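You operate a simulated robot arm through the tools that you are given. There is no shell and no other tool. Be economical: measure what you need, move in short steps, check, and stop when the job is done.

Carry out the task below with a simulated two-armed robot. There is one attempt and no reset: what you move stays moved.

TASK
Fetch the black tray from the air box end of the side bench and set it on the deck of the green pallet. Put one of the black rings from the deck of the green pallet on the air box end of the side bench. Take the orange tub and leave it on the silver cover plate. Put the filter marked "50 micron" from the top of the long table on the deck of the blue pallet and the filter that says "100 micron" on the deck of the yellow pallet. Fetch the green ring from the shelf of the long table and set it on the pane with a grey edge. Any order will do.

The check looks at the end state, three seconds after you hand in, the way a careful person would. Anything else that was tipped, shoved, dropped, spilled or broken makes it a failure. Lids that push on must go on centred and level and be pressed home; caps that screw on are set level and turned clockwise until they are tight.

THE ROBOT
Two 7-joint arms with two-finger parallel grippers on one trunk, on a base that drives. Base frame: it is fixed to the floor where the robot stands at the start and does not move with it; the origin is under the middle of the robot, x ahead of it, y to its left, z up. Units: m, degrees, N and s.
The left shoulder is at the start at [0.05, 0.209, 1.196], the right one opposite. Places, roughly: air box end of the side bench [0.8, -0.3, 0.9]; black ring (7x7x2 cm) [-0.9, -0.2, 0.5]; black ring (9x9x2 cm) [-1, 0, 0.5]; black tray [0.75, 0, 1]; cover plate (25x21x2 cm) [-1.6, -0.6, 0.6]; deck of the blue pallet [-1.9, -0.3, 0.6]; deck of the green pallet [-1.1, -0.3, 0.4]; deck of the yellow pallet [-1.2, 0.5, 0.6]; filter [0.5, 2, 1]; green ring (7x7x2 cm) [0.2, 2.2, 0.2]; orange tub (19x15x8 cm) [-1.7, -0.4, 0.6]; pane with a grey edge (24x20x2 cm) [0.1, 2.6, 0.9]. Payload 4.4 kg a hand.
Tool frame (each hand has its own): the origin (TCP) lies between the finger pads and is the grasp point; the fingertips stand 0.023 m ahead of it; z points along the fingers, y is the line along which they close. The gripper opens to 0.094 m. The fingers are 0.038 m wide and 0.01 m thick; the gripper's body (0.054 by 0.096 m) begins 0.039 m behind the TCP.
Orientation is that of the tool frame in the base frame, as a unit quaternion [w, x, y, z]. With the fingers straight down and closing along the base's y, the tool's x points along the base's -x, its y along +y and its z along -z.

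THE INTERFACE
- The arms move only by the tool servo_tool. It takes "left_series", "right_series" or both (then of equal length, played together; a hand with none holds still); each is a list that holds one entry, the list of rows, each a list of 6 numbers: the shift along the tool's x, y, z in units of 400 mm (1.0 is 400 mm), then the turn, a rotation vector about the tool's x, y, z in units of 180 degrees (1.0 is 180 degrees). In form: [[[dx, dy, dz, ax, ay, az], ...]]. A call has 1 to 12 rows; each row is the pose to reach, as a shift and turn from the pose commanded when the call began, along the tool's axes at that moment. "left_gripper" and "right_gripper" are, for a hand that has rows, the closure, from 0 (fully open) to 1 (shut), set as the call begins (left out, the last holds). A call with a number of a shift or a turn outside -1 to 1 is refused whole. Each row takes 0.2 s and may step no farther than 0.05 m and 8.6 degrees from the row before; otherwise, or with a gripper value out of range, the whole call is refused. Where a pose cannot be reached the arm comes as near as it can. A force on the tool above 40 N (or 10 N above the force at the start of the call, whichever is more), or a blocked arm, ends the call early, and 0.2 s more pass. Each finger travels about 0.108 m/s and halts on what it meets, pressing with about 22 N; the grip force reading is that of the motor and also rises with nothing between the fingers. The clock runs only during rows and for 0.2 s after the last one: add rows that repeat a pose to give the fingers time. It gives the time, the measured TCP pose, the force on the tool (base axes), the opening and the grip force at its end, in the units of the frame above (readings bear some noise), with the torque about the TCP (base axes, N m) and any sound that the robot's microphone picked up, and new pictures: "pictures" is both (left out), scene, wrist or none (wrist: the cameras of the hands that moved).
- Cameras (640 x 400 px; columns grow to the right, rows downward): "scene" is now at [0.1036, -0.0642, 1.3456]; the picture's right is [-0.85, -0.52, 0.00], its down [-0.40, 0.66, -0.63] and it looks along [0.33, -0.54, -0.77] (base axes); focal length 214 px, centre (320, 200). "left" rides on the left gripper at [0.086, -0.016, -0.075] in its tool frame; the picture's right is [0.18, 0.98, 0.00], its down [-0.58, 0.11, -0.81] and it looks along [-0.79, 0.15, 0.59] (tool axes); focal length 243 px, centre (320, 200). "right" rides on the right gripper at [0.086, 0.016, -0.074] in its tool frame; the picture's right is [-0.18, 0.98, 0.00], its down [-0.58, -0.11, -0.81] and it looks along [-0.79, -0.15, 0.59] (tool axes); focal length 243 px, centre (320, 200). There is no depth. A picture from a camera that has moved, and an enlarged one, comes with that camera's place and axes in the base frame and with its lens.
- raise_lower(by): slides the trunk up (or, below 0, down) by that many m; the arms and the scene camera ride with it, the base frame stays. It gives what a move gives, with no picture.
- base_move(legs): drives the robot by 1 to 6 legs, each [ahead, left, turn to the left] in m, m and degrees, along the robot's own axes; the way and the turn of a leg run together, so that a leg with both is an arc; at most 1.5 m and 180 degrees a leg. The arms and the cameras ride along, it lands a little off, and it stops where it bumps. It gives what a move gives, and a new picture of the scene camera.
- turn_head(pan, tilt): turns the head with the scene camera to pan (to the left, within 80 degrees either way) and tilt (down, from -29 to 69), counted from straight ahead of the robot. It gives what a move gives, and a new picture of the scene camera.
- close_up(camera, box): a new picture of the part [left, top, right, bottom] of that camera's present view, enlarged. The clock stands still meanwhile.
- hand_in(): hands the job in; it is judged then, once.

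Work in short steps. Places have to be worked out from the pictures, the camera data and where the tool is seen: move nearer, look again, correct. Check each grasp and each placing, and mend what went wrong. You have 186 turns and 260 pictures in all, those below and enlarged ones among them. Open the grippers and draw the arms clear of the work before you hand the job in, unless the task says otherwise; then end with one line.

The tools are called after ">>>" by a JSON object that holds its "method" and its "body". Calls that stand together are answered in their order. servo_tool: Moves the arms, as the interface text tells. Its arguments: {"type":"object","properties":{"left_series":{"type":"array","items":{"type":"array","items":{"type":"array","items":{"type":"number"}}}},"left_gripper":{"type":"number"},"right_series":{"type":"array","items":{"type":"array","items":{"type":"array","items":{"type":"number"}}}},"right_gripper":{"type":"number"},"pictures":{"type":"string","enum":["both","scene","wrist","none"]}},"required":[]} The other tools are called the same way: raise_lower (by) slides the trunk up or down; base_move (legs) drives the base; turn_head (pan, tilt) turns the head that bears the scene camera; close_up (camera, box) takes an enlarged picture of a part of a camera's view; hand_in () hands the job in.

At the start:

```text
time_s: 0.0
left_eef_pos: [0.6112, -0.0139, 1.1693]
left_ee_rot: [0.0, 0.0, 1.0, 0.0]
left_wrist_force: [0.6, -0.6, 0.9]
left_moment: [0.0, -0.02, -0.03]
left_opening: 0.0938
left_grip_force: 0.1
right_eef_pos: [0.3159, -0.4624, 1.1086]
right_ee_rot: [-0.001, 0.0, 1.0, 0.0]
right_wrist_force: [0.8, -0.1, -0.8]
right_moment: [0.0, 0.02, -0.01]
right_opening: 0.094
right_grip_force: 0.1
trunk travel left (down, up): [-0.275, 0.288]
robot x, y, heading: [-0.0023, 0.0041, 0.2]
head pan, tilt: [-58.7, 50.7]
```

scene: 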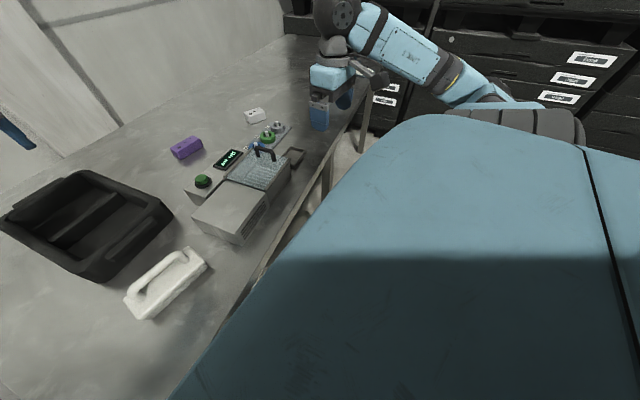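
right: 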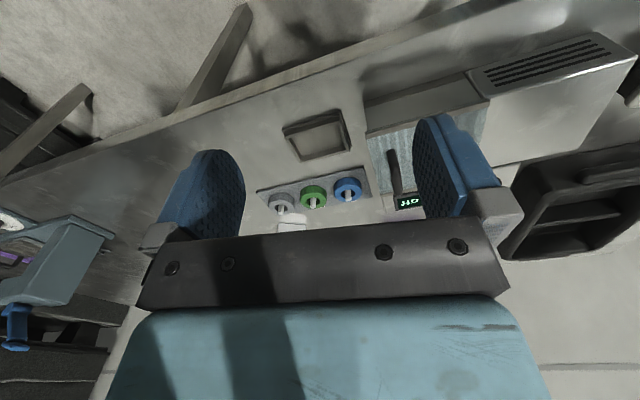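
left: 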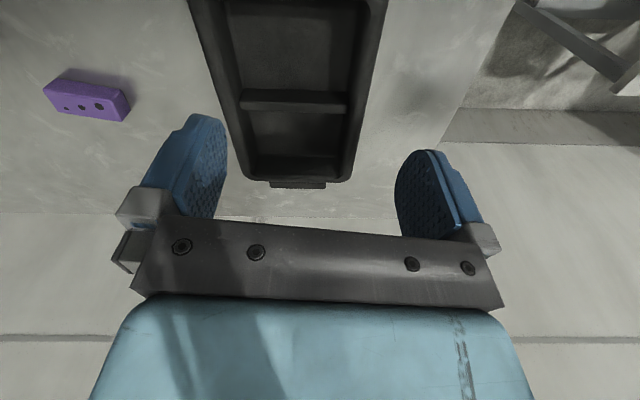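

I begin by looking at the side bench straight ahead, where the tray is.

>>> {"method": "turn_head", "body": {"pan": -10, "tilt": 45}}

```text
time_s: 1.2
left_eef_pos: [0.6112, -0.014, 1.1702]
left_ee_rot: [0.0, 0.0, 1.0, 0.0]
left_wrist_force: [0.3, 0.2, 0.3]
left_moment: [0.01, 0.01, 0.01]
left_opening: 0.094
left_grip_force: 0.1
right_eef_pos: [0.3161, -0.4636, 1.109]
right_ee_rot: [0.0, -0.001, 1.0, 0.0]
right_wrist_force: [0.0, 0.2, -0.1]
right_moment: [-0.02, 0.02, 0.01]
right_opening: 0.0939
right_grip_force: 0.0
trunk travel left (down, up): [-0.275, 0.288]
robot x, y, heading: [-0.0008, -0.0032, 0.1]
head pan, tilt: [-10.0, 45.0]
camera scene: at [0.1441, -0.0131, 1.3534], right [-0.17, -0.98, 0.0], down [-0.7, 0.12, -0.71], along [0.7, -0.12, -0.71], focal length 214 px, centre (320, 200)
```

scene: 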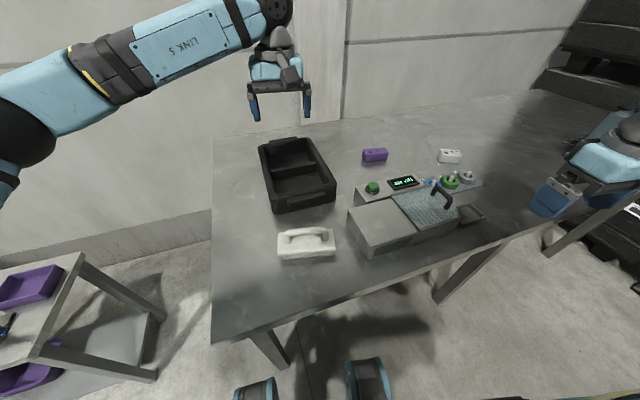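

The tray is near [0.69, -0.03] with its long side roughly along x and a cross divider. I look closer at it for a grasp point.

>>> {"method": "close_up", "body": {"camera": "scene", "box": [220, 100, 380, 230]}}

>>> {"method": "close_up", "body": {"camera": "left", "box": [160, 0, 440, 200]}}

```text
3.08 times, centred on (300, 165) of scene
camera zoom: at [0.1441, -0.0131, 1.3534], right [-0.17, -0.98, 0.0], down [-0.7, 0.12, -0.71], along [0.7, -0.12, -0.71], focal length 660 px, centre (382, 308)
```

zoom: 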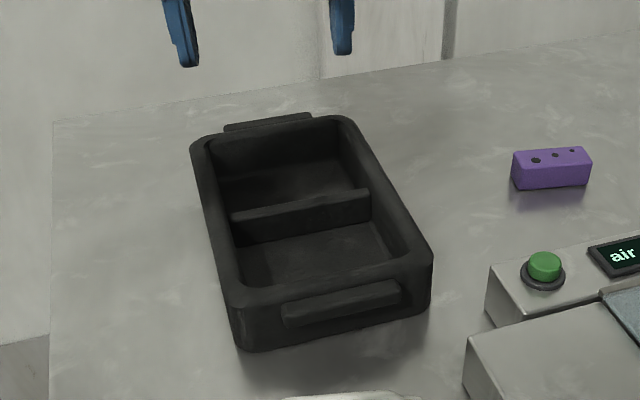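

```text
2.00 times, centred on (300, 100) of left
camera zoom: at [0.5249, -0.0306, 1.2449], right [-0.18, 0.98, 0.0], down [0.58, 0.11, 0.81], along [0.79, 0.15, -0.59], focal length 485 px, centre (360, 400)
```

zoom: 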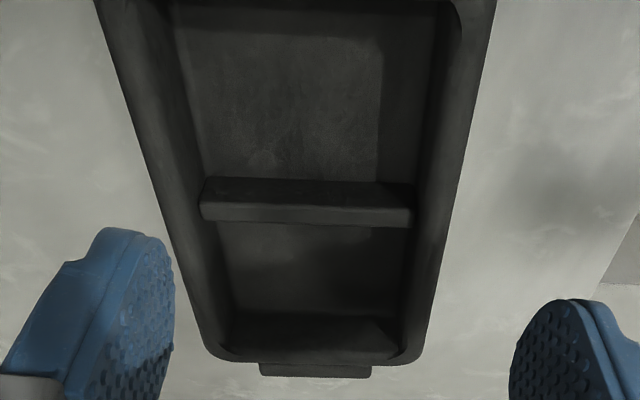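

The divider top centre triangulates to about [0.727, -0.029, 0.933], with the tray turned about +10°. I move the left hand above it, turned 80° so the fingers close along the tray's long axis.

>>> {"method": "servo_tool", "body": {"left_series": [[[-0.029, -0.004, 0.02, 0, 0, 0.0444], [-0.058, -0.0075, 0.04, 0, 0, 0.0889], [-0.087, -0.011, 0.06, 0, 0, 0.1333], [-0.116, -0.015, 0.08, 0, 0, 0.1778], [-0.145, -0.019, 0.1, 0, 0, 0.2222], [-0.174, -0.0225, 0.12, 0, 0, 0.2667], [-0.203, -0.026, 0.14, 0, 0, 0.3111], [-0.232, -0.03, 0.16, 0, 0, 0.3556], [-0.261, -0.034, 0.18, 0, 0, 0.4], [-0.29, -0.0375, 0.2, 0, 0, 0.4444], [-0.29, -0.0375, 0.22, 0, 0, 0.4444]]], "pictures": "both"}}

```text
time_s: 3.6
left_eef_pos: [0.6872, -0.027, 1.1169]
left_ee_rot: [0.0, 0.439, 0.899, 0.0]
left_wrist_force: [-0.6, 0.9, -1.0]
left_moment: [0.0, -0.02, 0.01]
left_opening: 0.094
left_grip_force: 0.1
left hand out of reach, approached as far as the arm can: row 7, 8, 9, 10, 11
right_eef_pos: [0.3171, -0.4611, 1.1089]
right_ee_rot: [0.001, 0.0, 1.0, -0.001]
right_wrist_force: [0.9, -0.7, -0.4]
right_moment: [0.0, -0.02, 0.04]
right_opening: 0.094
right_grip_force: 0.0
trunk travel left (down, up): [-0.275, 0.288]
robot x, y, heading: [0.0044, 0.0004, 0.1]
head pan, tilt: [-10.0, 45.0]
camera scene: at [0.1441, -0.013, 1.3534], right [-0.17, -0.98, 0.0], down [-0.7, 0.12, -0.71], along [0.7, -0.12, -0.71], focal length 214 px, centre (320, 200)
camera left: at [0.621, 0.0315, 1.1922], right [0.66, 0.75, 0.0], down [0.44, -0.39, 0.81], along [0.61, -0.53, -0.59], focal length 243 px, centre (320, 200)
```

scene: 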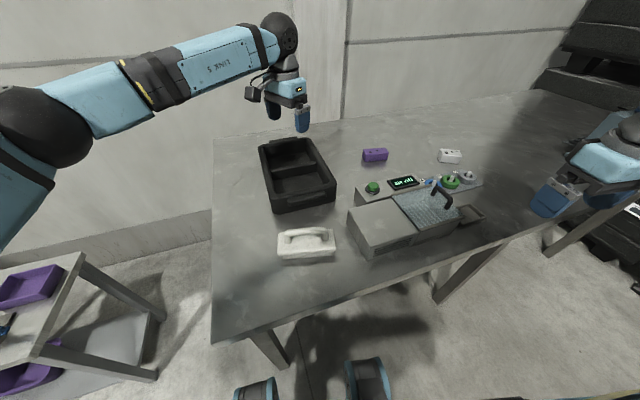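
left: 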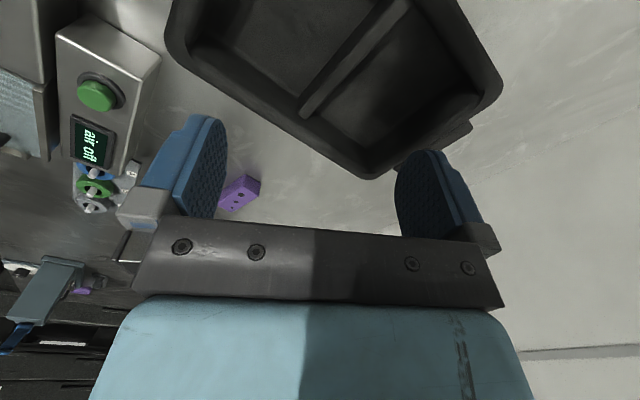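

The arm is stretched out at x≈0.69, and a bench leg stands close ahead of the base. I shift right 0.2 m and turn 25° right, which brings the left shoulder nearer without going forward.

>>> {"method": "base_move", "body": {"legs": [[0, -0.2, 0], [0, 0, -25]]}}

```text
time_s: 7.1
left_eef_pos: [0.6162, -0.4985, 1.1169]
left_ee_rot: [0.0, 0.615, 0.788, 0.001]
left_wrist_force: [0.0, 0.1, 0.0]
left_moment: [-0.03, 0.01, -0.01]
left_opening: 0.0941
left_grip_force: 0.0
right_eef_pos: [0.1008, -0.7457, 1.1097]
right_ee_rot: [0.0, 0.207, 0.978, 0.0]
right_wrist_force: [-0.2, 0.8, -1.2]
right_moment: [-0.01, 0.0, -0.03]
right_opening: 0.094
right_grip_force: 0.0
trunk travel left (down, up): [-0.275, 0.288]
robot x, y, heading: [0.0004, -0.1961, -23.9]
head pan, tilt: [-10.0, 45.0]
camera scene: at [0.1248, -0.2667, 1.3534], right [-0.56, -0.83, 0.0], down [-0.59, 0.4, -0.71], along [0.59, -0.4, -0.71], focal length 214 px, centre (320, 200)
```

scene: 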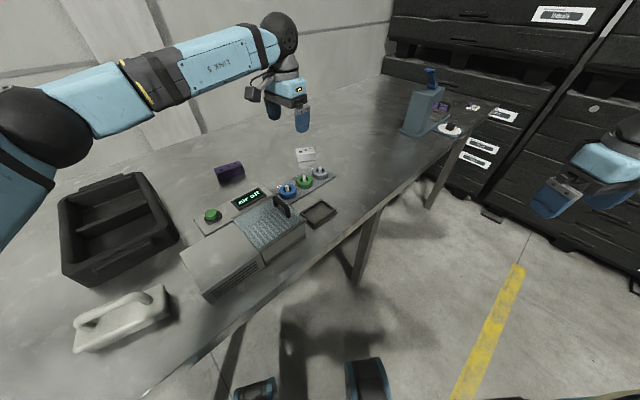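

The base has turned and the hand is now well within reach. I bring the left hand back over the tray.

>>> {"method": "servo_tool", "body": {"left_series": [[[0.107, 0.0552, 0.0, 0, 0, 0], [0.214, 0.11, 0.0, 0, 0, 0], [0.321, 0.166, 0.0, 0, 0, 0], [0.428, 0.221, 0.0, 0, 0, 0.004], [0.535, 0.276, 0.03, 0, 0, 0.008], [0.642, 0.331, 0.06, 0, 0, 0.012], [0.749, 0.387, 0.09, 0, 0, 0.016], [0.856, 0.442, 0.12, 0, 0, 0.02], [0.963, 0.497, 0.15, 0, 0, 0.023]]], "pictures": "both"}}

>>> {"method": "turn_head", "body": {"pan": 18, "tilt": 45}}

```text
time_s: 9.1
left_eef_pos: [0.6081, -0.111, 1.0921]
left_ee_rot: [0.017, 0.592, 0.805, 0.004]
left_wrist_force: [0.8, 0.7, -0.3]
left_moment: [0.02, 0.06, 0.02]
left_opening: 0.0938
left_grip_force: 0.0
left hand out of reach, approached as far as the arm can: row 3, 4, 5, 6, 7, 8, 9
right_eef_pos: [0.1027, -0.7448, 1.1101]
right_ee_rot: [-0.002, 0.208, 0.978, -0.001]
right_wrist_force: [0.8, 0.0, -0.2]
right_moment: [0.0, 0.08, 0.02]
right_opening: 0.0937
right_grip_force: 0.0
trunk travel left (down, up): [-0.275, 0.288]
robot x, y, heading: [-0.002, -0.1959, -24.2]
head pan, tilt: [-10.0, 45.0]
camera scene: at [0.1288, -0.2644, 1.3531], right [-0.56, -0.83, 0.0], down [-0.59, 0.39, -0.71], along [0.58, -0.4, -0.71], focal length 214 px, centre (320, 200)
camera left: at [0.564, -0.0326, 1.1636], right [0.88, 0.47, 0.02], down [0.25, -0.51, 0.82], along [0.4, -0.72, -0.57], focal length 243 px, centre (320, 200)
```

scene: 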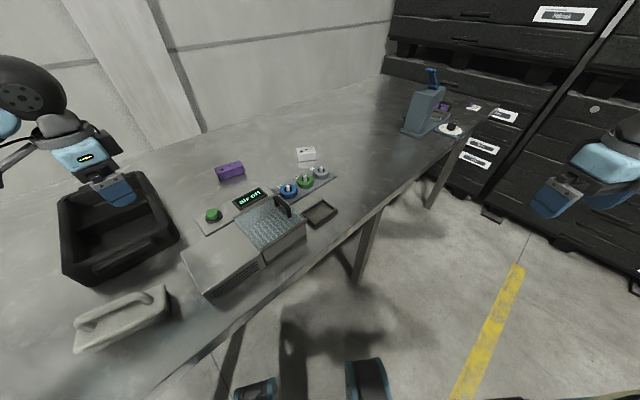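
left: 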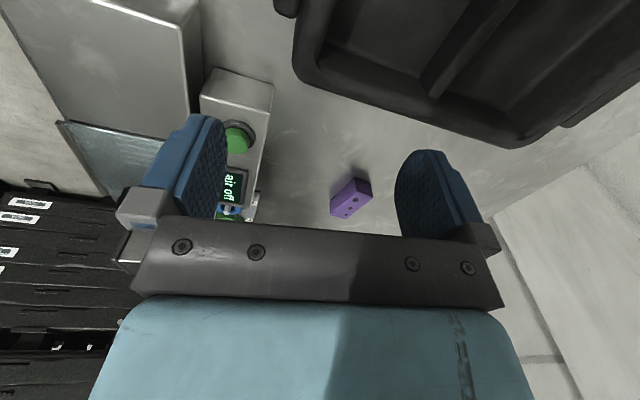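

```text
time_s: 10.1
left_eef_pos: [0.605, -0.113, 1.0928]
left_ee_rot: [0.018, 0.592, 0.806, 0.005]
left_wrist_force: [0.0, 0.7, -1.2]
left_moment: [0.0, 0.03, -0.03]
left_opening: 0.0942
left_grip_force: 0.1
right_eef_pos: [0.0999, -0.7464, 1.1098]
right_ee_rot: [0.0, 0.208, 0.978, 0.0]
right_wrist_force: [0.6, -0.1, 0.8]
right_moment: [0.03, -0.02, 0.02]
right_opening: 0.0944
right_grip_force: 0.1
trunk travel left (down, up): [-0.275, 0.288]
robot x, y, heading: [-0.0001, -0.1974, -24.1]
head pan, tilt: [18.0, 45.0]
camera scene: at [0.139, -0.2295, 1.3534], right [-0.11, -0.99, 0.0], down [-0.7, 0.07, -0.71], along [0.7, -0.07, -0.71], focal length 214 px, centre (320, 200)
```

scene: 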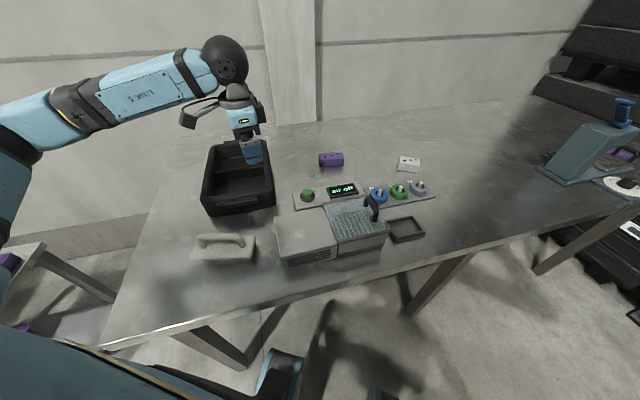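

The left wrist seems to hit a joint limit for this turn. A two-handed grip on the tray's long sides needs only the neutral wrist, so I'll plan on that. First I back off a little and turn left to survey the pallets and long table.

>>> {"method": "base_move", "body": {"legs": [[-0.3, 0, 0], [0, 0, 114]]}}

>>> {"method": "turn_head", "body": {"pan": 75, "tilt": 30}}

>>> {"method": "turn_head", "body": {"pan": 10, "tilt": 30}}

```text
time_s: 16.8
left_eef_pos: [-0.5835, 0.4583, 1.0933]
left_ee_rot: [0.005, -0.339, 0.941, 0.018]
left_wrist_force: [0.1, -1.0, 0.2]
left_moment: [0.0, 0.04, 0.02]
left_opening: 0.0937
left_grip_force: 0.1
right_eef_pos: [0.1942, 0.2323, 1.111]
right_ee_rot: [0.0, -0.696, 0.718, 0.0]
right_wrist_force: [0.2, 0.5, -0.4]
right_moment: [-0.02, 0.03, 0.01]
right_opening: 0.0942
right_grip_force: 0.0
trunk travel left (down, up): [-0.275, 0.288]
robot x, y, heading: [-0.2814, -0.0723, 88.1]
head pan, tilt: [18.0, 45.0]
camera scene: at [-0.3022, 0.0761, 1.3534], right [0.96, 0.28, 0.0], down [0.2, -0.68, -0.71], along [-0.2, 0.68, -0.71], focal length 214 px, centre (320, 200)
```

scene: 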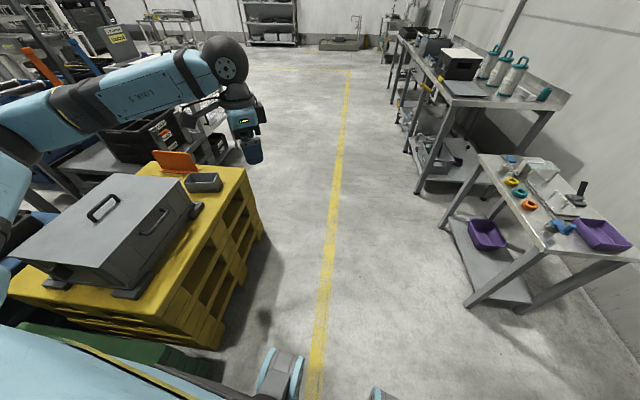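

```text
time_s: 18.1
left_eef_pos: [-0.583, 0.4591, 1.0941]
left_ee_rot: [0.005, -0.339, 0.941, 0.018]
left_wrist_force: [-0.4, 0.4, 0.0]
left_moment: [0.02, 0.01, -0.03]
left_opening: 0.0943
left_grip_force: 0.0
right_eef_pos: [0.1933, 0.2311, 1.1095]
right_ee_rot: [-0.001, -0.696, 0.718, 0.0]
right_wrist_force: [0.2, 0.5, 0.4]
right_moment: [-0.03, 0.03, -0.02]
right_opening: 0.0938
right_grip_force: 0.0
trunk travel left (down, up): [-0.275, 0.288]
robot x, y, heading: [-0.2774, -0.0681, 88.3]
head pan, tilt: [75.0, 30.0]
camera scene: at [-0.366, 0.0241, 1.376], right [0.29, 0.96, 0.0], down [0.48, -0.14, -0.87], along [-0.83, 0.25, -0.5], focal length 214 px, centre (320, 200)
```

scene: 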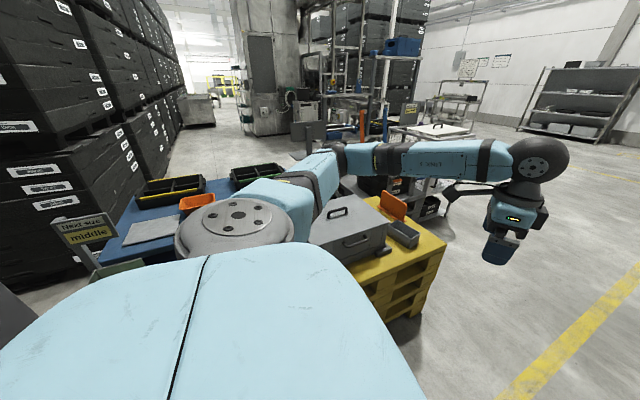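

```text
time_s: 19.4
left_eef_pos: [-0.5837, 0.459, 1.0954]
left_ee_rot: [0.005, -0.339, 0.94, 0.018]
left_wrist_force: [-0.1, 0.8, -0.1]
left_moment: [0.0, 0.01, -0.03]
left_opening: 0.0942
left_grip_force: 0.1
right_eef_pos: [0.1945, 0.2317, 1.1091]
right_ee_rot: [0.0, -0.697, 0.717, 0.0]
right_wrist_force: [-0.8, -0.2, 0.0]
right_moment: [0.03, 0.0, -0.02]
right_opening: 0.0939
right_grip_force: 0.1
trunk travel left (down, up): [-0.275, 0.288]
robot x, y, heading: [-0.2784, -0.069, 88.2]
head pan, tilt: [10.0, 30.0]
camera scene: at [-0.2925, 0.0875, 1.376], right [0.99, 0.14, 0.0], down [0.07, -0.49, -0.87], along [-0.12, 0.86, -0.5], focal length 214 px, centre (320, 200)
```

scene: 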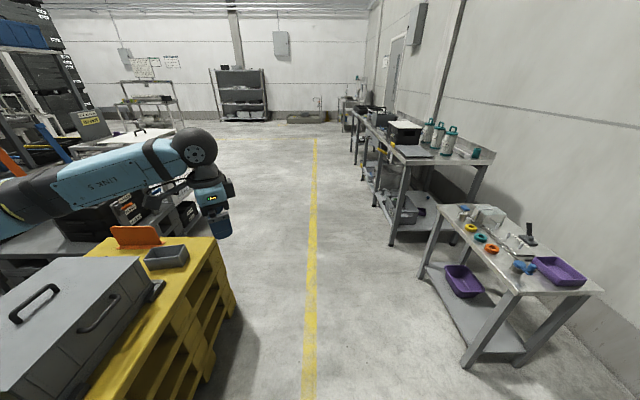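

The long table is farther along on the right (with the bottles), the yellow pallet is to the left, and the blue and green pallets behind it. I bring both hands to a neutral pose in front before returning to the tray.

>>> {"method": "servo_tool", "body": {"left_series": [[[-0.046, -0.029, 0, 0, 0, -0.03], [-0.093, -0.058, 0, 0, 0, -0.06], [-0.139, -0.087, 0, 0, 0, -0.09], [-0.185, -0.116, 0, 0, 0, -0.12], [-0.232, -0.144, 0, 0, 0, -0.15], [-0.278, -0.173, 0, 0, 0, -0.18], [-0.324, -0.202, 0, 0, 0, -0.21], [-0.371, -0.231, 0, 0, 0, -0.24], [-0.417, -0.26, 0, 0, 0, -0.27], [-0.417, -0.26, 0, 0, 0, -0.27]]], "right_series": [[[-0.065, 0.0925, 0, 0, 0, 0], [-0.13, 0.185, 0, 0, 0, 0], [-0.195, 0.2775, 0, 0, 0, 0], [-0.26, 0.37, 0, 0, 0, 0], [-0.325, 0.4625, 0, 0, 0, 0], [-0.39, 0.555, 0, 0, 0, 0], [-0.455, 0.6475, 0, 0, 0, 0], [-0.52, 0.74, 0, 0, 0, 0], [-0.585, 0.8325, 0, 0, 0, 0], [-0.585, 0.8325, 0, 0, 0, 0]]], "pictures": "none"}}

```text
time_s: 21.6
left_eef_pos: [-0.3863, 0.4827, 1.0943]
left_ee_rot: [0.013, -0.697, 0.717, 0.014]
left_wrist_force: [0.7, -0.3, -0.5]
left_moment: [0.02, -0.02, 0.02]
left_opening: 0.094
left_grip_force: 0.0
right_eef_pos: [-0.1229, 0.4692, 1.1099]
right_ee_rot: [0.001, -0.696, 0.718, 0.0]
right_wrist_force: [-0.6, 0.0, 0.1]
right_moment: [0.0, -0.02, -0.01]
right_opening: 0.0939
right_grip_force: 0.0
right hand out of reach, approached as far as the arm can: row 9, 10
trunk travel left (down, up): [-0.275, 0.288]
robot x, y, heading: [-0.2804, -0.0712, 88.3]
head pan, tilt: [10.0, 30.0]
```

The right hand stopped slightly short. I test how far it can reach forward, and level the left hand.

>>> {"method": "servo_tool", "body": {"left_series": [[[-0.05, 0, 0, 0, 0.012, 0], [-0.1, 0, 0, 0, 0.012, 0], [-0.2, 0, 0, 0, 0.012, 0], [-0.25, 0, 0.1, 0, 0.012, 0], [-0.25, 0, 0.2, 0, 0.012, 0]]], "right_series": [[[-0.05, 0, 0, 0, 0, 0], [-0.1, 0, 0, 0, 0, 0], [-0.2, 0, 0, 0, 0, 0], [-0.25, 0, 0.1, 0, 0, 0], [-0.25, 0, 0.2, 0, 0, 0]]], "pictures": "scene"}}

```text
time_s: 22.9
left_eef_pos: [-0.3852, 0.5876, 1.02]
left_ee_rot: [0.0, -0.696, 0.718, 0.001]
left_wrist_force: [-0.3, 0.3, 0.1]
left_moment: [0.01, 0.01, -0.01]
left_opening: 0.0937
left_grip_force: 0.1
right_eef_pos: [-0.0698, 0.5314, 1.0521]
right_ee_rot: [-0.001, -0.697, 0.717, 0.001]
right_wrist_force: [0.9, -0.1, 0.8]
right_moment: [0.0, -0.02, 0.03]
right_opening: 0.0942
right_grip_force: 0.0
right hand out of reach, approached as far as the arm can: row 1, 2, 3, 4, 5
trunk travel left (down, up): [-0.275, 0.288]
robot x, y, heading: [-0.2768, -0.0695, 88.4]
head pan, tilt: [10.0, 30.0]
camera scene: at [-0.2923, 0.0881, 1.376], right [0.99, 0.14, 0.0], down [0.07, -0.5, -0.87], along [-0.12, 0.86, -0.5], focal length 214 px, centre (320, 200)
```

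scene: 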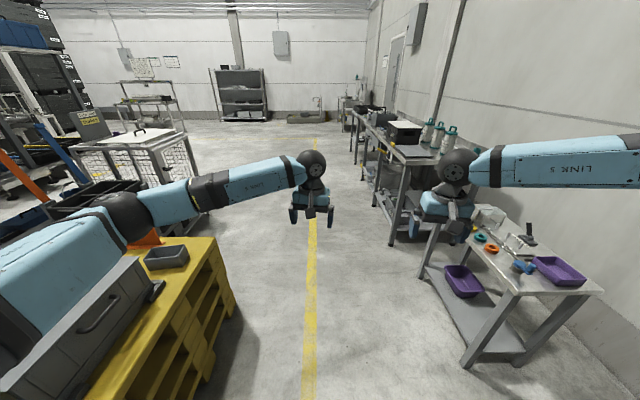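

The right elbow is flared out. I try to straighten the right arm by going out to the side, then forward, then inward.

>>> {"method": "servo_tool", "body": {"right_series": [[[0.066, -0.1, 0, 0, 0, 0], [0.133, -0.2, 0, 0, 0, 0], [0.2, -0.3, 0, 0, 0, 0], [0.265, -0.4, 0, 0, 0, 0], [0.145, -0.4, 0, 0, 0, 0], [0.025, -0.4, 0, 0, 0, 0], [-0.095, -0.4, 0, 0, 0, 0], [-0.215, -0.4, 0, 0, 0, 0], [-0.215, -0.28, 0, 0, 0, 0], [-0.215, -0.16, 0, 0, 0, 0], [-0.215, -0.04, 0, 0, 0, 0], [-0.215, 0.08, 0, 0, 0, 0]]], "pictures": "scene"}}

```text
time_s: 25.4
left_eef_pos: [-0.3849, 0.5869, 1.0204]
left_ee_rot: [-0.002, -0.696, 0.718, 0.001]
left_wrist_force: [0.3, -0.9, 0.0]
left_moment: [-0.01, -0.02, 0.02]
left_opening: 0.0938
left_grip_force: 0.0
right_eef_pos: [-0.0456, 0.5678, 1.0693]
right_ee_rot: [0.0, -0.696, 0.718, 0.002]
right_wrist_force: [-0.4, 0.2, 0.4]
right_moment: [0.01, -0.05, -0.01]
right_opening: 0.094
right_grip_force: 0.1
right hand out of reach, approached as far as the arm can: row 10, 11, 12
trunk travel left (down, up): [-0.275, 0.288]
robot x, y, heading: [-0.2779, -0.0725, 88.3]
head pan, tilt: [10.0, 30.0]
camera scene: at [-0.2928, 0.0876, 1.376], right [0.99, 0.14, 0.0], down [0.07, -0.49, -0.87], along [-0.12, 0.86, -0.5], focal length 214 px, centre (320, 200)
```

scene: 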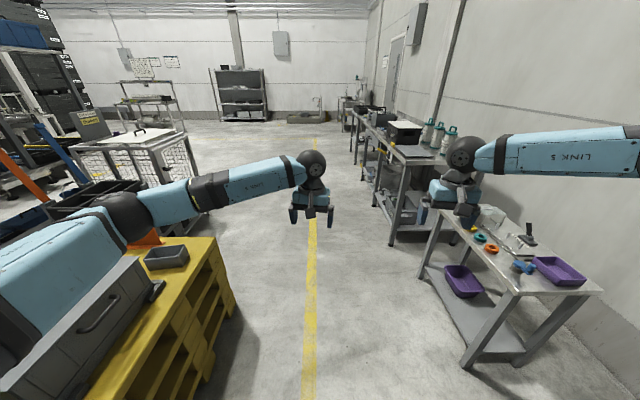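

Same elbow posture. Since the right forearm comes in sideways, a 90° turned right tool (closing along the robot's x) may suit it naturally; I test that turn, which would fit the tray's divider.

>>> {"method": "servo_tool", "body": {"right_series": [[[0, 0, 0, 0, 0, -0.0455], [0, 0, 0, 0, 0, -0.091], [0, 0, 0, 0, 0, -0.1365], [0, 0, 0, 0, 0, -0.182], [0, 0, 0, 0, 0, -0.2275], [0, 0, 0, 0, 0, -0.273], [0, 0, 0, 0, 0, -0.3185], [0, 0, 0, 0, 0, -0.364], [0, 0, 0, 0, 0, -0.41], [0, 0, 0, 0, 0, -0.455], [0, 0, 0, 0, 0, -0.5]]], "pictures": "scene"}}

```text
time_s: 27.9
left_eef_pos: [-0.3849, 0.5863, 1.0214]
left_ee_rot: [-0.002, -0.696, 0.719, 0.002]
left_wrist_force: [0.7, 0.5, 0.0]
left_moment: [0.01, -0.02, 0.0]
left_opening: 0.094
left_grip_force: 0.2
right_eef_pos: [-0.1186, 0.3834, 0.9949]
right_ee_rot: [-0.051, 0.993, -0.107, 0.001]
right_wrist_force: [0.2, -0.5, 0.1]
right_moment: [0.01, 0.01, -0.01]
right_opening: 0.094
right_grip_force: 0.0
right hand out of reach, approached as far as the arm can: row 6, 7, 8, 9, 10, 11
trunk travel left (down, up): [-0.275, 0.288]
robot x, y, heading: [-0.2792, -0.0685, 88.2]
head pan, tilt: [10.0, 30.0]
camera scene: at [-0.292, 0.0875, 1.3761], right [0.99, 0.14, 0.0], down [0.07, -0.49, -0.87], along [-0.12, 0.86, -0.5], focal length 214 px, centre (320, 200)
```

scene: 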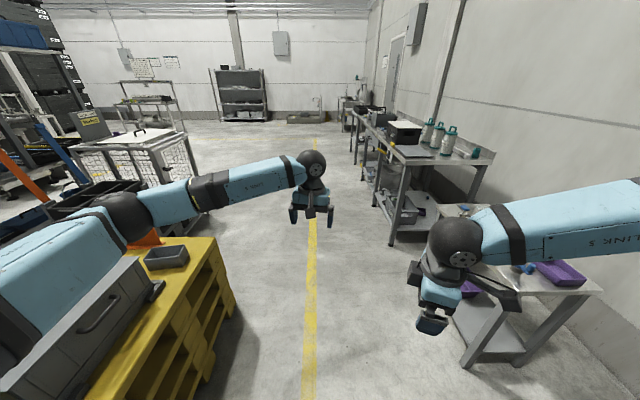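

That direction runs into limits. I turn back and try the other way.

>>> {"method": "servo_tool", "body": {"right_series": [[[0, 0, 0, 0, 0, 0.046], [0, 0, 0, 0, 0, 0.092], [0, 0, 0, 0, 0, 0.138], [0, 0, 0, 0, 0, 0.184], [0, 0, 0, 0, 0, 0.23], [0, 0, 0, 0, 0, 0.276], [0, 0, 0, 0, 0, 0.322], [0, 0, 0, 0, 0, 0.368], [0, 0, 0, 0, 0, 0.414], [0, 0, 0, 0, 0, 0.46], [0, 0, 0, 0, 0, 0.506], [0, 0, 0, 0, 0, 0.55]]], "pictures": "none"}}

>>> {"method": "servo_tool", "body": {"right_series": [[[0, 0, 0, 0, 0, 0.046], [0, 0, 0, 0, 0, 0.092], [0, 0, 0, 0, 0, 0.138], [0, 0, 0, 0, 0, 0.184], [0, 0, 0, 0, 0, 0.23], [0, 0, 0, 0, 0, 0.276], [0, 0, 0, 0, 0, 0.322], [0, 0, 0, 0, 0, 0.368]]], "pictures": "scene"}}

```text
time_s: 30.4
left_eef_pos: [-0.3848, 0.5868, 1.0213]
left_ee_rot: [-0.001, -0.696, 0.718, 0.002]
left_wrist_force: [0.1, 0.1, 0.4]
left_moment: [-0.02, 0.0, 0.01]
left_opening: 0.0943
left_grip_force: 0.1
right_eef_pos: [-0.1177, 0.3859, 0.9956]
right_ee_rot: [0.033, -0.562, 0.826, 0.039]
right_wrist_force: [0.0, -0.6, 0.0]
right_moment: [-0.02, 0.0, -0.05]
right_opening: 0.094
right_grip_force: 0.1
trunk travel left (down, up): [-0.275, 0.288]
robot x, y, heading: [-0.2822, -0.0691, 88.4]
head pan, tilt: [10.0, 30.0]
```

```text
time_s: 32.2
left_eef_pos: [-0.3855, 0.5862, 1.0215]
left_ee_rot: [-0.001, -0.696, 0.718, 0.001]
left_wrist_force: [0.4, -0.6, 0.3]
left_moment: [0.01, 0.0, -0.02]
left_opening: 0.094
left_grip_force: 0.1
right_eef_pos: [-0.1185, 0.3853, 0.9962]
right_ee_rot: [0.006, -0.02, 0.999, 0.05]
right_wrist_force: [0.7, -0.4, 0.4]
right_moment: [-0.02, -0.02, -0.01]
right_opening: 0.0941
right_grip_force: 0.2
trunk travel left (down, up): [-0.275, 0.288]
robot x, y, heading: [-0.2758, -0.0728, 88.5]
head pan, tilt: [10.0, 30.0]
camera scene: at [-0.2924, 0.0875, 1.376], right [0.99, 0.14, 0.0], down [0.07, -0.49, -0.87], along [-0.12, 0.86, -0.5], focal length 214 px, centre (320, 200)
```

scene: 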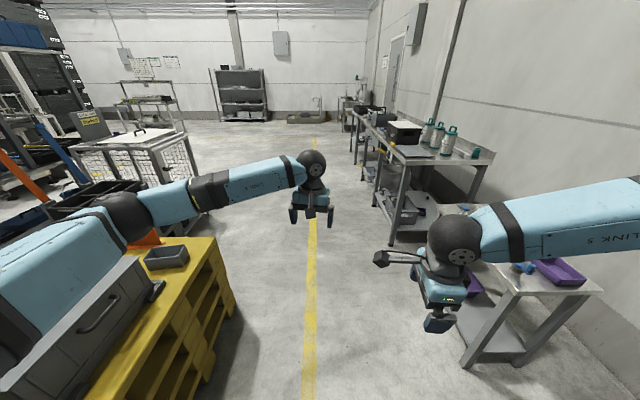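

This turn works without limits (fingers now close along the robot's forward axis). I level the tool and test the forward reach at this orientation.

>>> {"method": "servo_tool", "body": {"right_series": [[[0.02, 0.1, 0, 0.016, 0.002, 0], [0.05, 0.2, 0, 0.032, 0.004, 0], [0.08, 0.3, 0, 0.032, 0.004, 0], [0.12, 0.4, 0, 0.032, 0.004, 0], [0.12, 0.5, 0, 0.032, 0.004, 0], [0.12, 0.6, 0, 0.032, 0.004, 0], [0.12, 0.7, 0, 0.032, 0.004, 0], [0.12, 0.7, 0.1, 0.032, 0.004, 0]]], "pictures": "none"}}

```text
time_s: 34.0
left_eef_pos: [-0.384, 0.5863, 1.0213]
left_ee_rot: [-0.001, -0.696, 0.719, 0.001]
left_wrist_force: [0.5, 0.7, -1.2]
left_moment: [0.0, 0.01, 0.02]
left_opening: 0.094
left_grip_force: 0.1
right_eef_pos: [-0.0478, 0.552, 1.0424]
right_ee_rot: [0.001, -0.02, 1.0, 0.0]
right_wrist_force: [0.2, -0.3, -1.5]
right_moment: [-0.01, 0.0, 0.0]
right_opening: 0.0939
right_grip_force: 0.1
right hand out of reach, approached as far as the arm can: row 1, 2, 3, 4, 5, 6, 7, 8
trunk travel left (down, up): [-0.275, 0.288]
robot x, y, heading: [-0.2773, -0.0674, 88.4]
head pan, tilt: [10.0, 30.0]
```

The right arm hits the same boundary near 0.62 m ahead. By mirror symmetry the left arm should prefer the counter-clockwise turn, and its elbow is better placed; I test turning it -90°.

>>> {"method": "servo_tool", "body": {"left_series": [[[0, 0, 0, 0, 0, -0.0455], [0, 0, 0, 0, 0, -0.091], [0, 0, 0, 0, 0, -0.1365], [0, 0, 0, 0, 0, -0.182], [0, 0, 0, 0, 0, -0.2275], [0, 0, 0, 0, 0, -0.273], [0, 0, 0, 0, 0, -0.3185], [0, 0, 0, 0, 0, -0.364], [0, 0, 0, 0, 0, -0.41], [0, 0, 0, 0, 0, -0.455], [0, 0, 0, 0, 0, -0.5]]], "pictures": "scene"}}

```text
time_s: 36.5
left_eef_pos: [-0.3848, 0.5874, 1.018]
left_ee_rot: [0.0, 1.0, -0.014, -0.002]
left_wrist_force: [0.8, 0.8, 0.2]
left_moment: [-0.01, 0.04, -0.01]
left_opening: 0.0939
left_grip_force: 0.1
right_eef_pos: [-0.049, 0.5515, 1.0434]
right_ee_rot: [0.001, -0.02, 1.0, -0.001]
right_wrist_force: [-0.4, -0.4, -0.4]
right_moment: [-0.04, 0.02, 0.01]
right_opening: 0.0939
right_grip_force: 0.0
trunk travel left (down, up): [-0.275, 0.288]
robot x, y, heading: [-0.2772, -0.0711, 88.2]
head pan, tilt: [10.0, 30.0]
camera scene: at [-0.2924, 0.0875, 1.376], right [0.99, 0.14, 0.0], down [0.07, -0.49, -0.87], along [-0.12, 0.86, -0.5], focal length 214 px, centre (320, 200)
```

scene: 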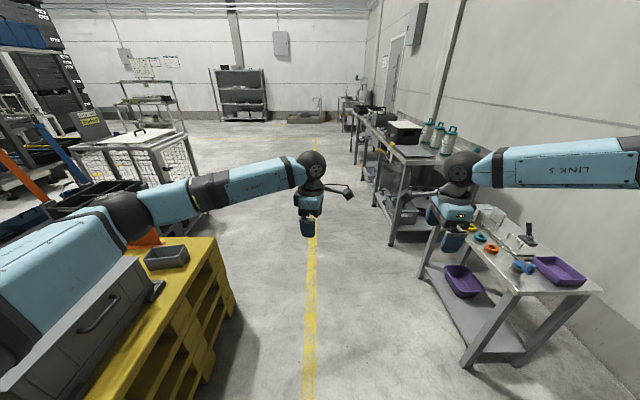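

The left arm takes that turn cleanly. I check it can go down to grasp height (z≈0.92) at this reach and come back up.

>>> {"method": "servo_tool", "body": {"left_series": [[[0, 0, 0.08, 0, 0, 0], [0, 0, 0.16, 0, 0, 0], [0, 0, 0.245, 0, 0, 0], [0, 0, 0.245, 0, 0, 0]]], "pictures": "none"}}

>>> {"method": "servo_tool", "body": {"left_series": [[[0, 0, -0.1, 0, 0, 0], [0, 0, -0.2, 0, 0, 0], [0, 0, -0.3, 0, 0, 0], [0, 0, -0.35, 0, 0, 0]]], "right_series": [[[0.1, -0.1, 0, 0, 0, 0], [0.1, -0.2, 0, 0, 0, 0], [0.1, -0.3, 0, 0, 0, 0], [0.1, -0.4, 0, 0, 0, 0]]], "pictures": "none"}}

```text
time_s: 37.5
left_eef_pos: [-0.3849, 0.5892, 0.9207]
left_ee_rot: [0.0, 1.0, -0.015, -0.002]
left_wrist_force: [0.6, 0.5, 0.2]
left_moment: [0.0, -0.01, -0.01]
left_opening: 0.0939
left_grip_force: 0.1
right_eef_pos: [-0.0495, 0.5503, 1.043]
right_ee_rot: [0.001, -0.021, 1.0, 0.0]
right_wrist_force: [-0.3, -0.3, 0.1]
right_moment: [-0.02, 0.02, -0.01]
right_opening: 0.094
right_grip_force: 0.1
trunk travel left (down, up): [-0.275, 0.288]
robot x, y, heading: [-0.2773, -0.0694, 88.1]
head pan, tilt: [10.0, 30.0]
```

```text
refused: row 1 steps farther than a row can; nothing moved
```

It reaches. I raise the left hand again and pull the right hand back and out of the way.

>>> {"method": "servo_tool", "body": {"left_series": [[[0, 0, -0.09, 0, 0, 0], [0, 0, -0.18, 0, 0, 0], [0, 0, -0.27, 0, 0, 0], [0, 0, -0.35, 0, 0, 0], [0, 0, -0.35, 0, 0, 0]]], "right_series": [[[-0.04, -0.09, 0, 0, 0, 0], [-0.08, -0.18, 0, 0, 0, 0], [-0.12, -0.27, 0, 0, 0, 0], [-0.16, -0.36, 0, 0, 0, 0], [-0.2, -0.44, 0, 0, 0, 0]]], "pictures": "none"}}

```text
time_s: 38.6
left_eef_pos: [-0.384, 0.5885, 1.0622]
left_ee_rot: [0.0, 1.0, -0.015, -0.001]
left_wrist_force: [0.1, -0.2, 0.9]
left_moment: [0.01, 0.0, -0.03]
left_opening: 0.0941
left_grip_force: 0.0
right_eef_pos: [0.036, 0.3785, 1.0431]
right_ee_rot: [0.001, -0.019, 1.0, 0.001]
right_wrist_force: [-0.1, -0.4, -0.2]
right_moment: [0.04, 0.03, 0.01]
right_opening: 0.094
right_grip_force: 0.0
trunk travel left (down, up): [-0.275, 0.288]
robot x, y, heading: [-0.2801, -0.0685, 88.5]
head pan, tilt: [10.0, 30.0]
```

I raise the right hand clear of the air box, then drive back to the bench, aiming at about [0.06, -0.25] heading 10°.

>>> {"method": "servo_tool", "body": {"right_series": [[[-0.1, 0, -0.05, 0, 0, 0], [-0.15, 0, -0.15, 0, 0, 0], [-0.2, 0, -0.25, 0, 0, 0], [-0.2, 0, -0.35, 0, 0, 0]]], "pictures": "none"}}

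>>> {"method": "base_move", "body": {"legs": [[0, 0, -78.5], [0, -0.236, 0], [0.28, 0, 0]]}}

>>> {"method": "turn_head", "body": {"pan": 10, "tilt": 45}}

```text
time_s: 39.6
left_eef_pos: [-0.3857, 0.5881, 1.0606]
left_ee_rot: [0.0, 1.0, -0.016, -0.001]
left_wrist_force: [0.7, 0.0, 0.3]
left_moment: [0.01, -0.01, -0.01]
left_opening: 0.0942
left_grip_force: 0.1
right_eef_pos: [0.1134, 0.384, 1.1836]
right_ee_rot: [0.002, -0.02, 1.0, -0.001]
right_wrist_force: [-0.2, -0.1, 0.9]
right_moment: [-0.02, -0.04, -0.02]
right_opening: 0.0939
right_grip_force: 0.0
trunk travel left (down, up): [-0.275, 0.288]
robot x, y, heading: [-0.2755, -0.0706, 88.4]
head pan, tilt: [10.0, 30.0]
```

```text
time_s: 47.3
left_eef_pos: [0.665, -0.033, 1.0597]
left_ee_rot: [-0.001, 0.756, -0.654, -0.002]
left_wrist_force: [-1.1, -0.4, 0.3]
left_moment: [0.01, 0.0, -0.02]
left_opening: 0.0939
left_grip_force: 0.1
right_eef_pos: [0.5529, -0.5623, 1.1827]
right_ee_rot: [0.0, 0.627, 0.779, -0.001]
right_wrist_force: [0.9, 0.0, -1.0]
right_moment: [0.0, -0.02, -0.01]
right_opening: 0.094
right_grip_force: 0.1
trunk travel left (down, up): [-0.275, 0.288]
robot x, y, heading: [0.0356, -0.2549, 8.4]
head pan, tilt: [10.0, 30.0]
camera scene: at [0.1851, -0.2153, 1.376], right [0.32, -0.95, 0.0], down [-0.47, -0.16, -0.87], along [0.82, 0.27, -0.5], focal length 214 px, centre (320, 200)
```

scene: 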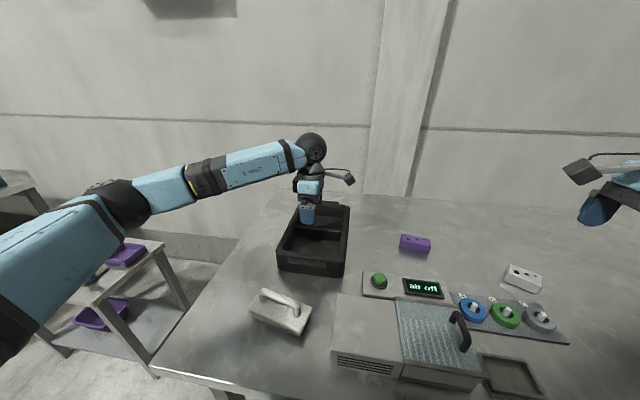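

```text
time_s: 48.0
left_eef_pos: [0.6646, -0.0349, 1.061]
left_ee_rot: [0.0, 0.757, -0.654, -0.001]
left_wrist_force: [0.3, 0.5, -0.4]
left_moment: [0.0, 0.0, -0.02]
left_opening: 0.0941
left_grip_force: 0.0
right_eef_pos: [0.5521, -0.5592, 1.1833]
right_ee_rot: [0.001, 0.627, 0.779, -0.001]
right_wrist_force: [-0.2, -0.6, -0.4]
right_moment: [-0.01, 0.02, -0.01]
right_opening: 0.0936
right_grip_force: 0.0
trunk travel left (down, up): [-0.275, 0.288]
robot x, y, heading: [0.0348, -0.2572, 8.2]
head pan, tilt: [10.0, 45.0]
camera scene: at [0.176, -0.2182, 1.3535], right [0.32, -0.95, 0.0], down [-0.67, -0.22, -0.71], along [0.67, 0.22, -0.71], focal length 214 px, centre (320, 200)
```

scene: 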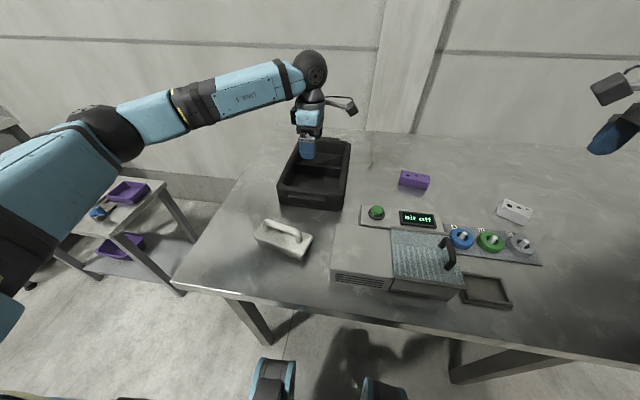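

The hand is over the tray. I move it to the divider position and look through the wrist camera.

>>> {"method": "servo_tool", "body": {"left_series": [[[0, -0.075, 0, 0, 0, 0], [0.01, -0.15, 0, 0, 0, -0.006], [0.01, -0.15, 0.05, 0, 0, -0.006]]], "pictures": "wrist"}}

>>> {"method": "close_up", "body": {"camera": "scene", "box": [240, 100, 400, 230]}}

```text
time_s: 48.9
left_eef_pos: [0.726, -0.0295, 1.0414]
left_ee_rot: [0.0, 0.762, -0.647, -0.002]
left_wrist_force: [0.5, 0.5, -0.5]
left_moment: [0.0, 0.01, 0.0]
left_opening: 0.0939
left_grip_force: 0.1
right_eef_pos: [0.5528, -0.5601, 1.1829]
right_ee_rot: [0.0, 0.627, 0.779, -0.002]
right_wrist_force: [-0.3, 0.6, -0.4]
right_moment: [-0.03, 0.02, -0.01]
right_opening: 0.0938
right_grip_force: 0.0
trunk travel left (down, up): [-0.275, 0.288]
robot x, y, heading: [0.0374, -0.2555, 8.6]
head pan, tilt: [10.0, 45.0]
camera left: at [0.7574, -0.1129, 1.1159], right [-0.94, -0.34, 0.0], down [-0.2, 0.55, 0.81], along [-0.28, 0.76, -0.59], focal length 243 px, centre (320, 200)
```

left: 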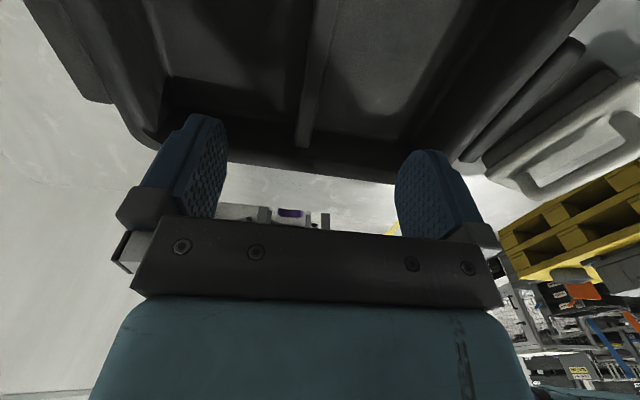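

```text
3.08 times, centred on (320, 165) of scene
camera zoom: at [0.1763, -0.2175, 1.3534], right [0.32, -0.95, 0.0], down [-0.67, -0.22, -0.71], along [0.67, 0.22, -0.71], focal length 660 px, centre (320, 308)
```

zoom: 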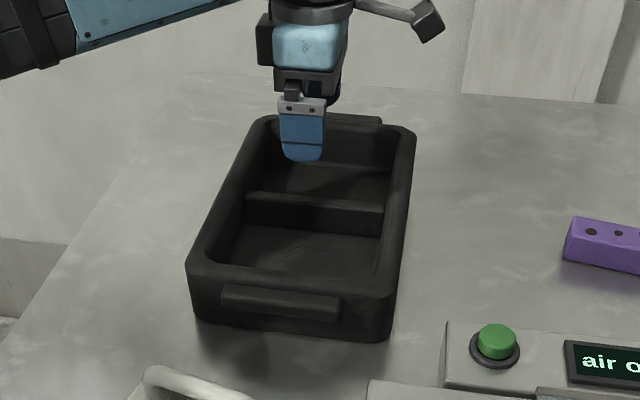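

The estimates agree: divider at about [0.725, -0.031]. I descend with open fingers straddling it.

>>> {"method": "servo_tool", "body": {"left_series": [[[0, 0, 0.08, 0, 0, 0], [0, 0, 0.16, 0, 0, 0], [0, 0, 0.22, 0, 0, 0], [0, 0, 0.26, 0, 0, 0], [0, 0, 0.29, 0, 0, 0]]], "pictures": "wrist"}}

>>> {"method": "close_up", "body": {"camera": "scene", "box": [240, 100, 400, 230]}}

```text
time_s: 50.0
left_eef_pos: [0.7246, -0.0279, 0.9258]
left_ee_rot: [-0.001, 0.762, -0.647, -0.001]
left_wrist_force: [-0.1, 0.0, 0.5]
left_moment: [-0.03, 0.04, 0.02]
left_opening: 0.0938
left_grip_force: 0.1
right_eef_pos: [0.5519, -0.5609, 1.1829]
right_ee_rot: [0.001, 0.627, 0.779, -0.001]
right_wrist_force: [-0.2, -1.1, -0.3]
right_moment: [-0.02, 0.0, 0.0]
right_opening: 0.0936
right_grip_force: 0.0
trunk travel left (down, up): [-0.275, 0.288]
robot x, y, heading: [0.0342, -0.2549, 8.3]
head pan, tilt: [10.0, 45.0]
camera left: at [0.7553, -0.1111, 0.9997], right [-0.94, -0.34, 0.0], down [-0.2, 0.55, 0.81], along [-0.28, 0.76, -0.59], focal length 243 px, centre (320, 200)
```

left: 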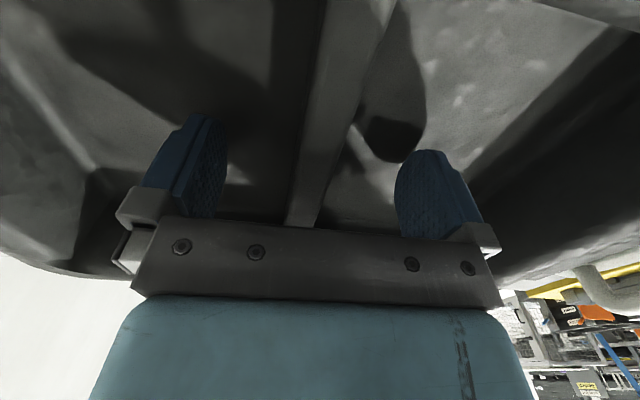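

```text
3.08 times, centred on (320, 165) of scene
camera zoom: at [0.1762, -0.2181, 1.3534], right [0.32, -0.95, 0.0], down [-0.67, -0.22, -0.71], along [0.67, 0.22, -0.71], focal length 660 px, centre (320, 308)
```

zoom: 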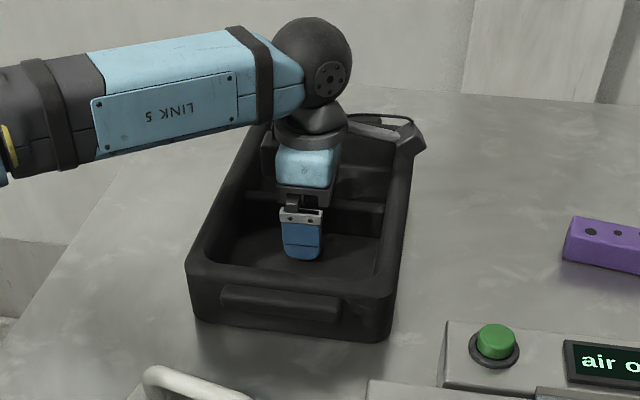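

Fingers straddle the divider with no contact. I close the gripper.

>>> {"method": "servo_tool", "body": {"left_series": [[[0, 0, 0, 0, 0, 0], [0, 0, 0, 0, 0, 0], [0, 0, 0, 0, 0, 0], [0, 0, 0, 0, 0, 0], [0, 0, 0, 0, 0, 0]]], "left_gripper": 1, "pictures": "none"}}

>>> {"method": "servo_tool", "body": {"left_series": [[[0, 0, -0.05, 0, 0, 0], [0, 0, -0.1, 0, 0, 0], [0, 0, -0.15, 0, 0, 0], [0, 0, -0.22, 0, 0, 0], [0, 0, -0.3, 0, 0, 0]]], "pictures": "scene"}}

```text
time_s: 51.2
left_eef_pos: [0.7243, -0.0275, 0.9246]
left_ee_rot: [-0.001, 0.763, -0.647, -0.002]
left_wrist_force: [0.2, -0.3, 0.8]
left_moment: [-0.09, -0.01, -0.15]
left_opening: 0.0158
left_grip_force: 22.0
right_eef_pos: [0.5522, -0.5618, 1.184]
right_ee_rot: [0.001, 0.627, 0.779, -0.001]
right_wrist_force: [0.0, 0.2, -0.1]
right_moment: [0.0, 0.0, 0.02]
right_opening: 0.094
right_grip_force: 0.0
trunk travel left (down, up): [-0.275, 0.288]
robot x, y, heading: [0.0344, -0.2571, 8.5]
head pan, tilt: [10.0, 45.0]
```

```text
time_s: 52.5
left_eef_pos: [0.7258, -0.0288, 1.0445]
left_ee_rot: [0.0, 0.762, -0.647, -0.001]
left_wrist_force: [0.4, -0.4, -1.4]
left_moment: [-0.03, -0.02, -0.01]
left_opening: 0.0161
left_grip_force: 21.9
right_eef_pos: [0.5518, -0.5614, 1.1835]
right_ee_rot: [0.001, 0.627, 0.779, -0.001]
right_wrist_force: [0.6, 0.3, -0.2]
right_moment: [-0.01, 0.04, 0.01]
right_opening: 0.0938
right_grip_force: 0.0
trunk travel left (down, up): [-0.275, 0.288]
robot x, y, heading: [0.0364, -0.2551, 8.4]
head pan, tilt: [10.0, 45.0]
camera scene: at [0.1759, -0.2185, 1.3534], right [0.32, -0.95, 0.0], down [-0.67, -0.22, -0.71], along [0.67, 0.22, -0.71], focal length 214 px, centre (320, 200)
```

scene: 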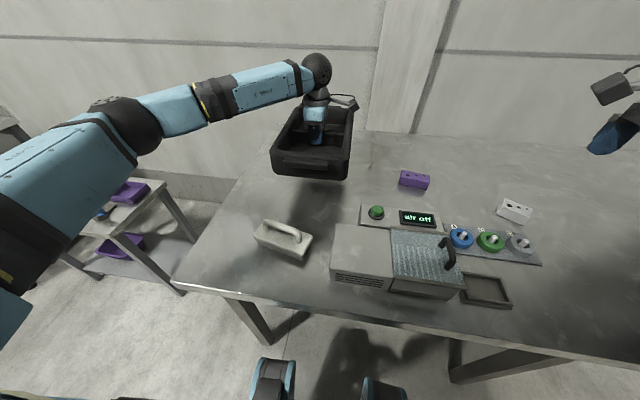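

The tray is held level on the divider. I lift a bit more, back away and turn left to face the pallets.

>>> {"method": "servo_tool", "body": {"left_series": [[[0, 0, -0.05, 0, 0, 0], [0, 0, -0.1, 0, 0, 0]]], "pictures": "none"}}

>>> {"method": "base_move", "body": {"legs": [[-0.35, 0, 0], [0, 0, 171]]}}

>>> {"method": "turn_head", "body": {"pan": -15, "tilt": 35}}

```text
time_s: 53.0
left_eef_pos: [0.725, -0.0301, 1.0839]
left_ee_rot: [-0.001, 0.762, -0.647, -0.002]
left_wrist_force: [0.2, -0.1, -2.7]
left_moment: [-0.02, -0.03, 0.01]
left_opening: 0.0156
left_grip_force: 21.7
right_eef_pos: [0.5522, -0.5598, 1.1835]
right_ee_rot: [0.0, 0.627, 0.779, 0.0]
right_wrist_force: [-0.2, 0.3, 0.5]
right_moment: [0.0, 0.0, 0.0]
right_opening: 0.094
right_grip_force: 0.0
trunk travel left (down, up): [-0.275, 0.288]
robot x, y, heading: [0.0362, -0.2568, 8.4]
head pan, tilt: [10.0, 45.0]
```

```text
time_s: 62.2
left_eef_pos: [-1.019, -0.4013, 1.0826]
left_ee_rot: [0.002, 0.713, 0.701, -0.001]
left_wrist_force: [0.2, -0.6, -1.9]
left_moment: [0.01, 0.02, 0.0]
left_opening: 0.0157
left_grip_force: 22.0
right_eef_pos: [-0.7527, 0.0887, 1.1841]
right_ee_rot: [-0.002, 0.72, -0.694, 0.0]
right_wrist_force: [0.7, -1.1, -0.4]
right_moment: [-0.01, 0.01, 0.01]
right_opening: 0.0942
right_grip_force: 0.0
trunk travel left (down, up): [-0.275, 0.288]
robot x, y, heading: [-0.3001, -0.3098, 178.2]
head pan, tilt: [10.0, 45.0]
camera scene: at [-0.4517, -0.3129, 1.3534], right [-0.14, 0.99, 0.0], down [0.7, 0.1, -0.71], along [-0.7, -0.1, -0.71], focal length 214 px, centre (320, 200)
```

scene: 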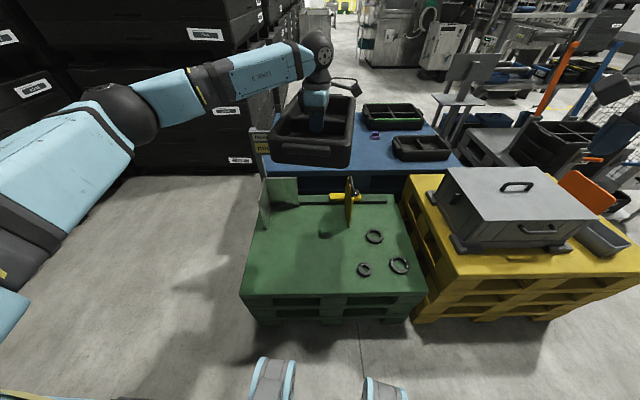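

```text
time_s: 63.1
left_eef_pos: [-1.019, -0.4009, 1.0824]
left_ee_rot: [0.001, 0.713, 0.701, -0.002]
left_wrist_force: [0.9, -0.8, -2.5]
left_moment: [-0.03, 0.01, 0.02]
left_opening: 0.0159
left_grip_force: 22.1
right_eef_pos: [-0.753, 0.0899, 1.1824]
right_ee_rot: [-0.002, 0.72, -0.694, -0.001]
right_wrist_force: [-0.2, 1.3, -0.4]
right_moment: [0.02, -0.01, 0.03]
right_opening: 0.0939
right_grip_force: 0.0
trunk travel left (down, up): [-0.275, 0.288]
robot x, y, heading: [-0.2995, -0.3041, 177.8]
head pan, tilt: [-15.0, 35.0]
camera scene: at [-0.4553, -0.2758, 1.3682], right [0.29, 0.96, 0.0], down [0.55, -0.17, -0.82], along [-0.78, 0.24, -0.57], focal length 214 px, centre (320, 200)
```

scene: 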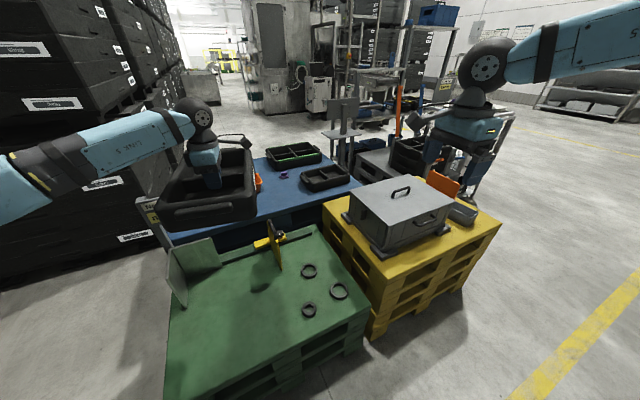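

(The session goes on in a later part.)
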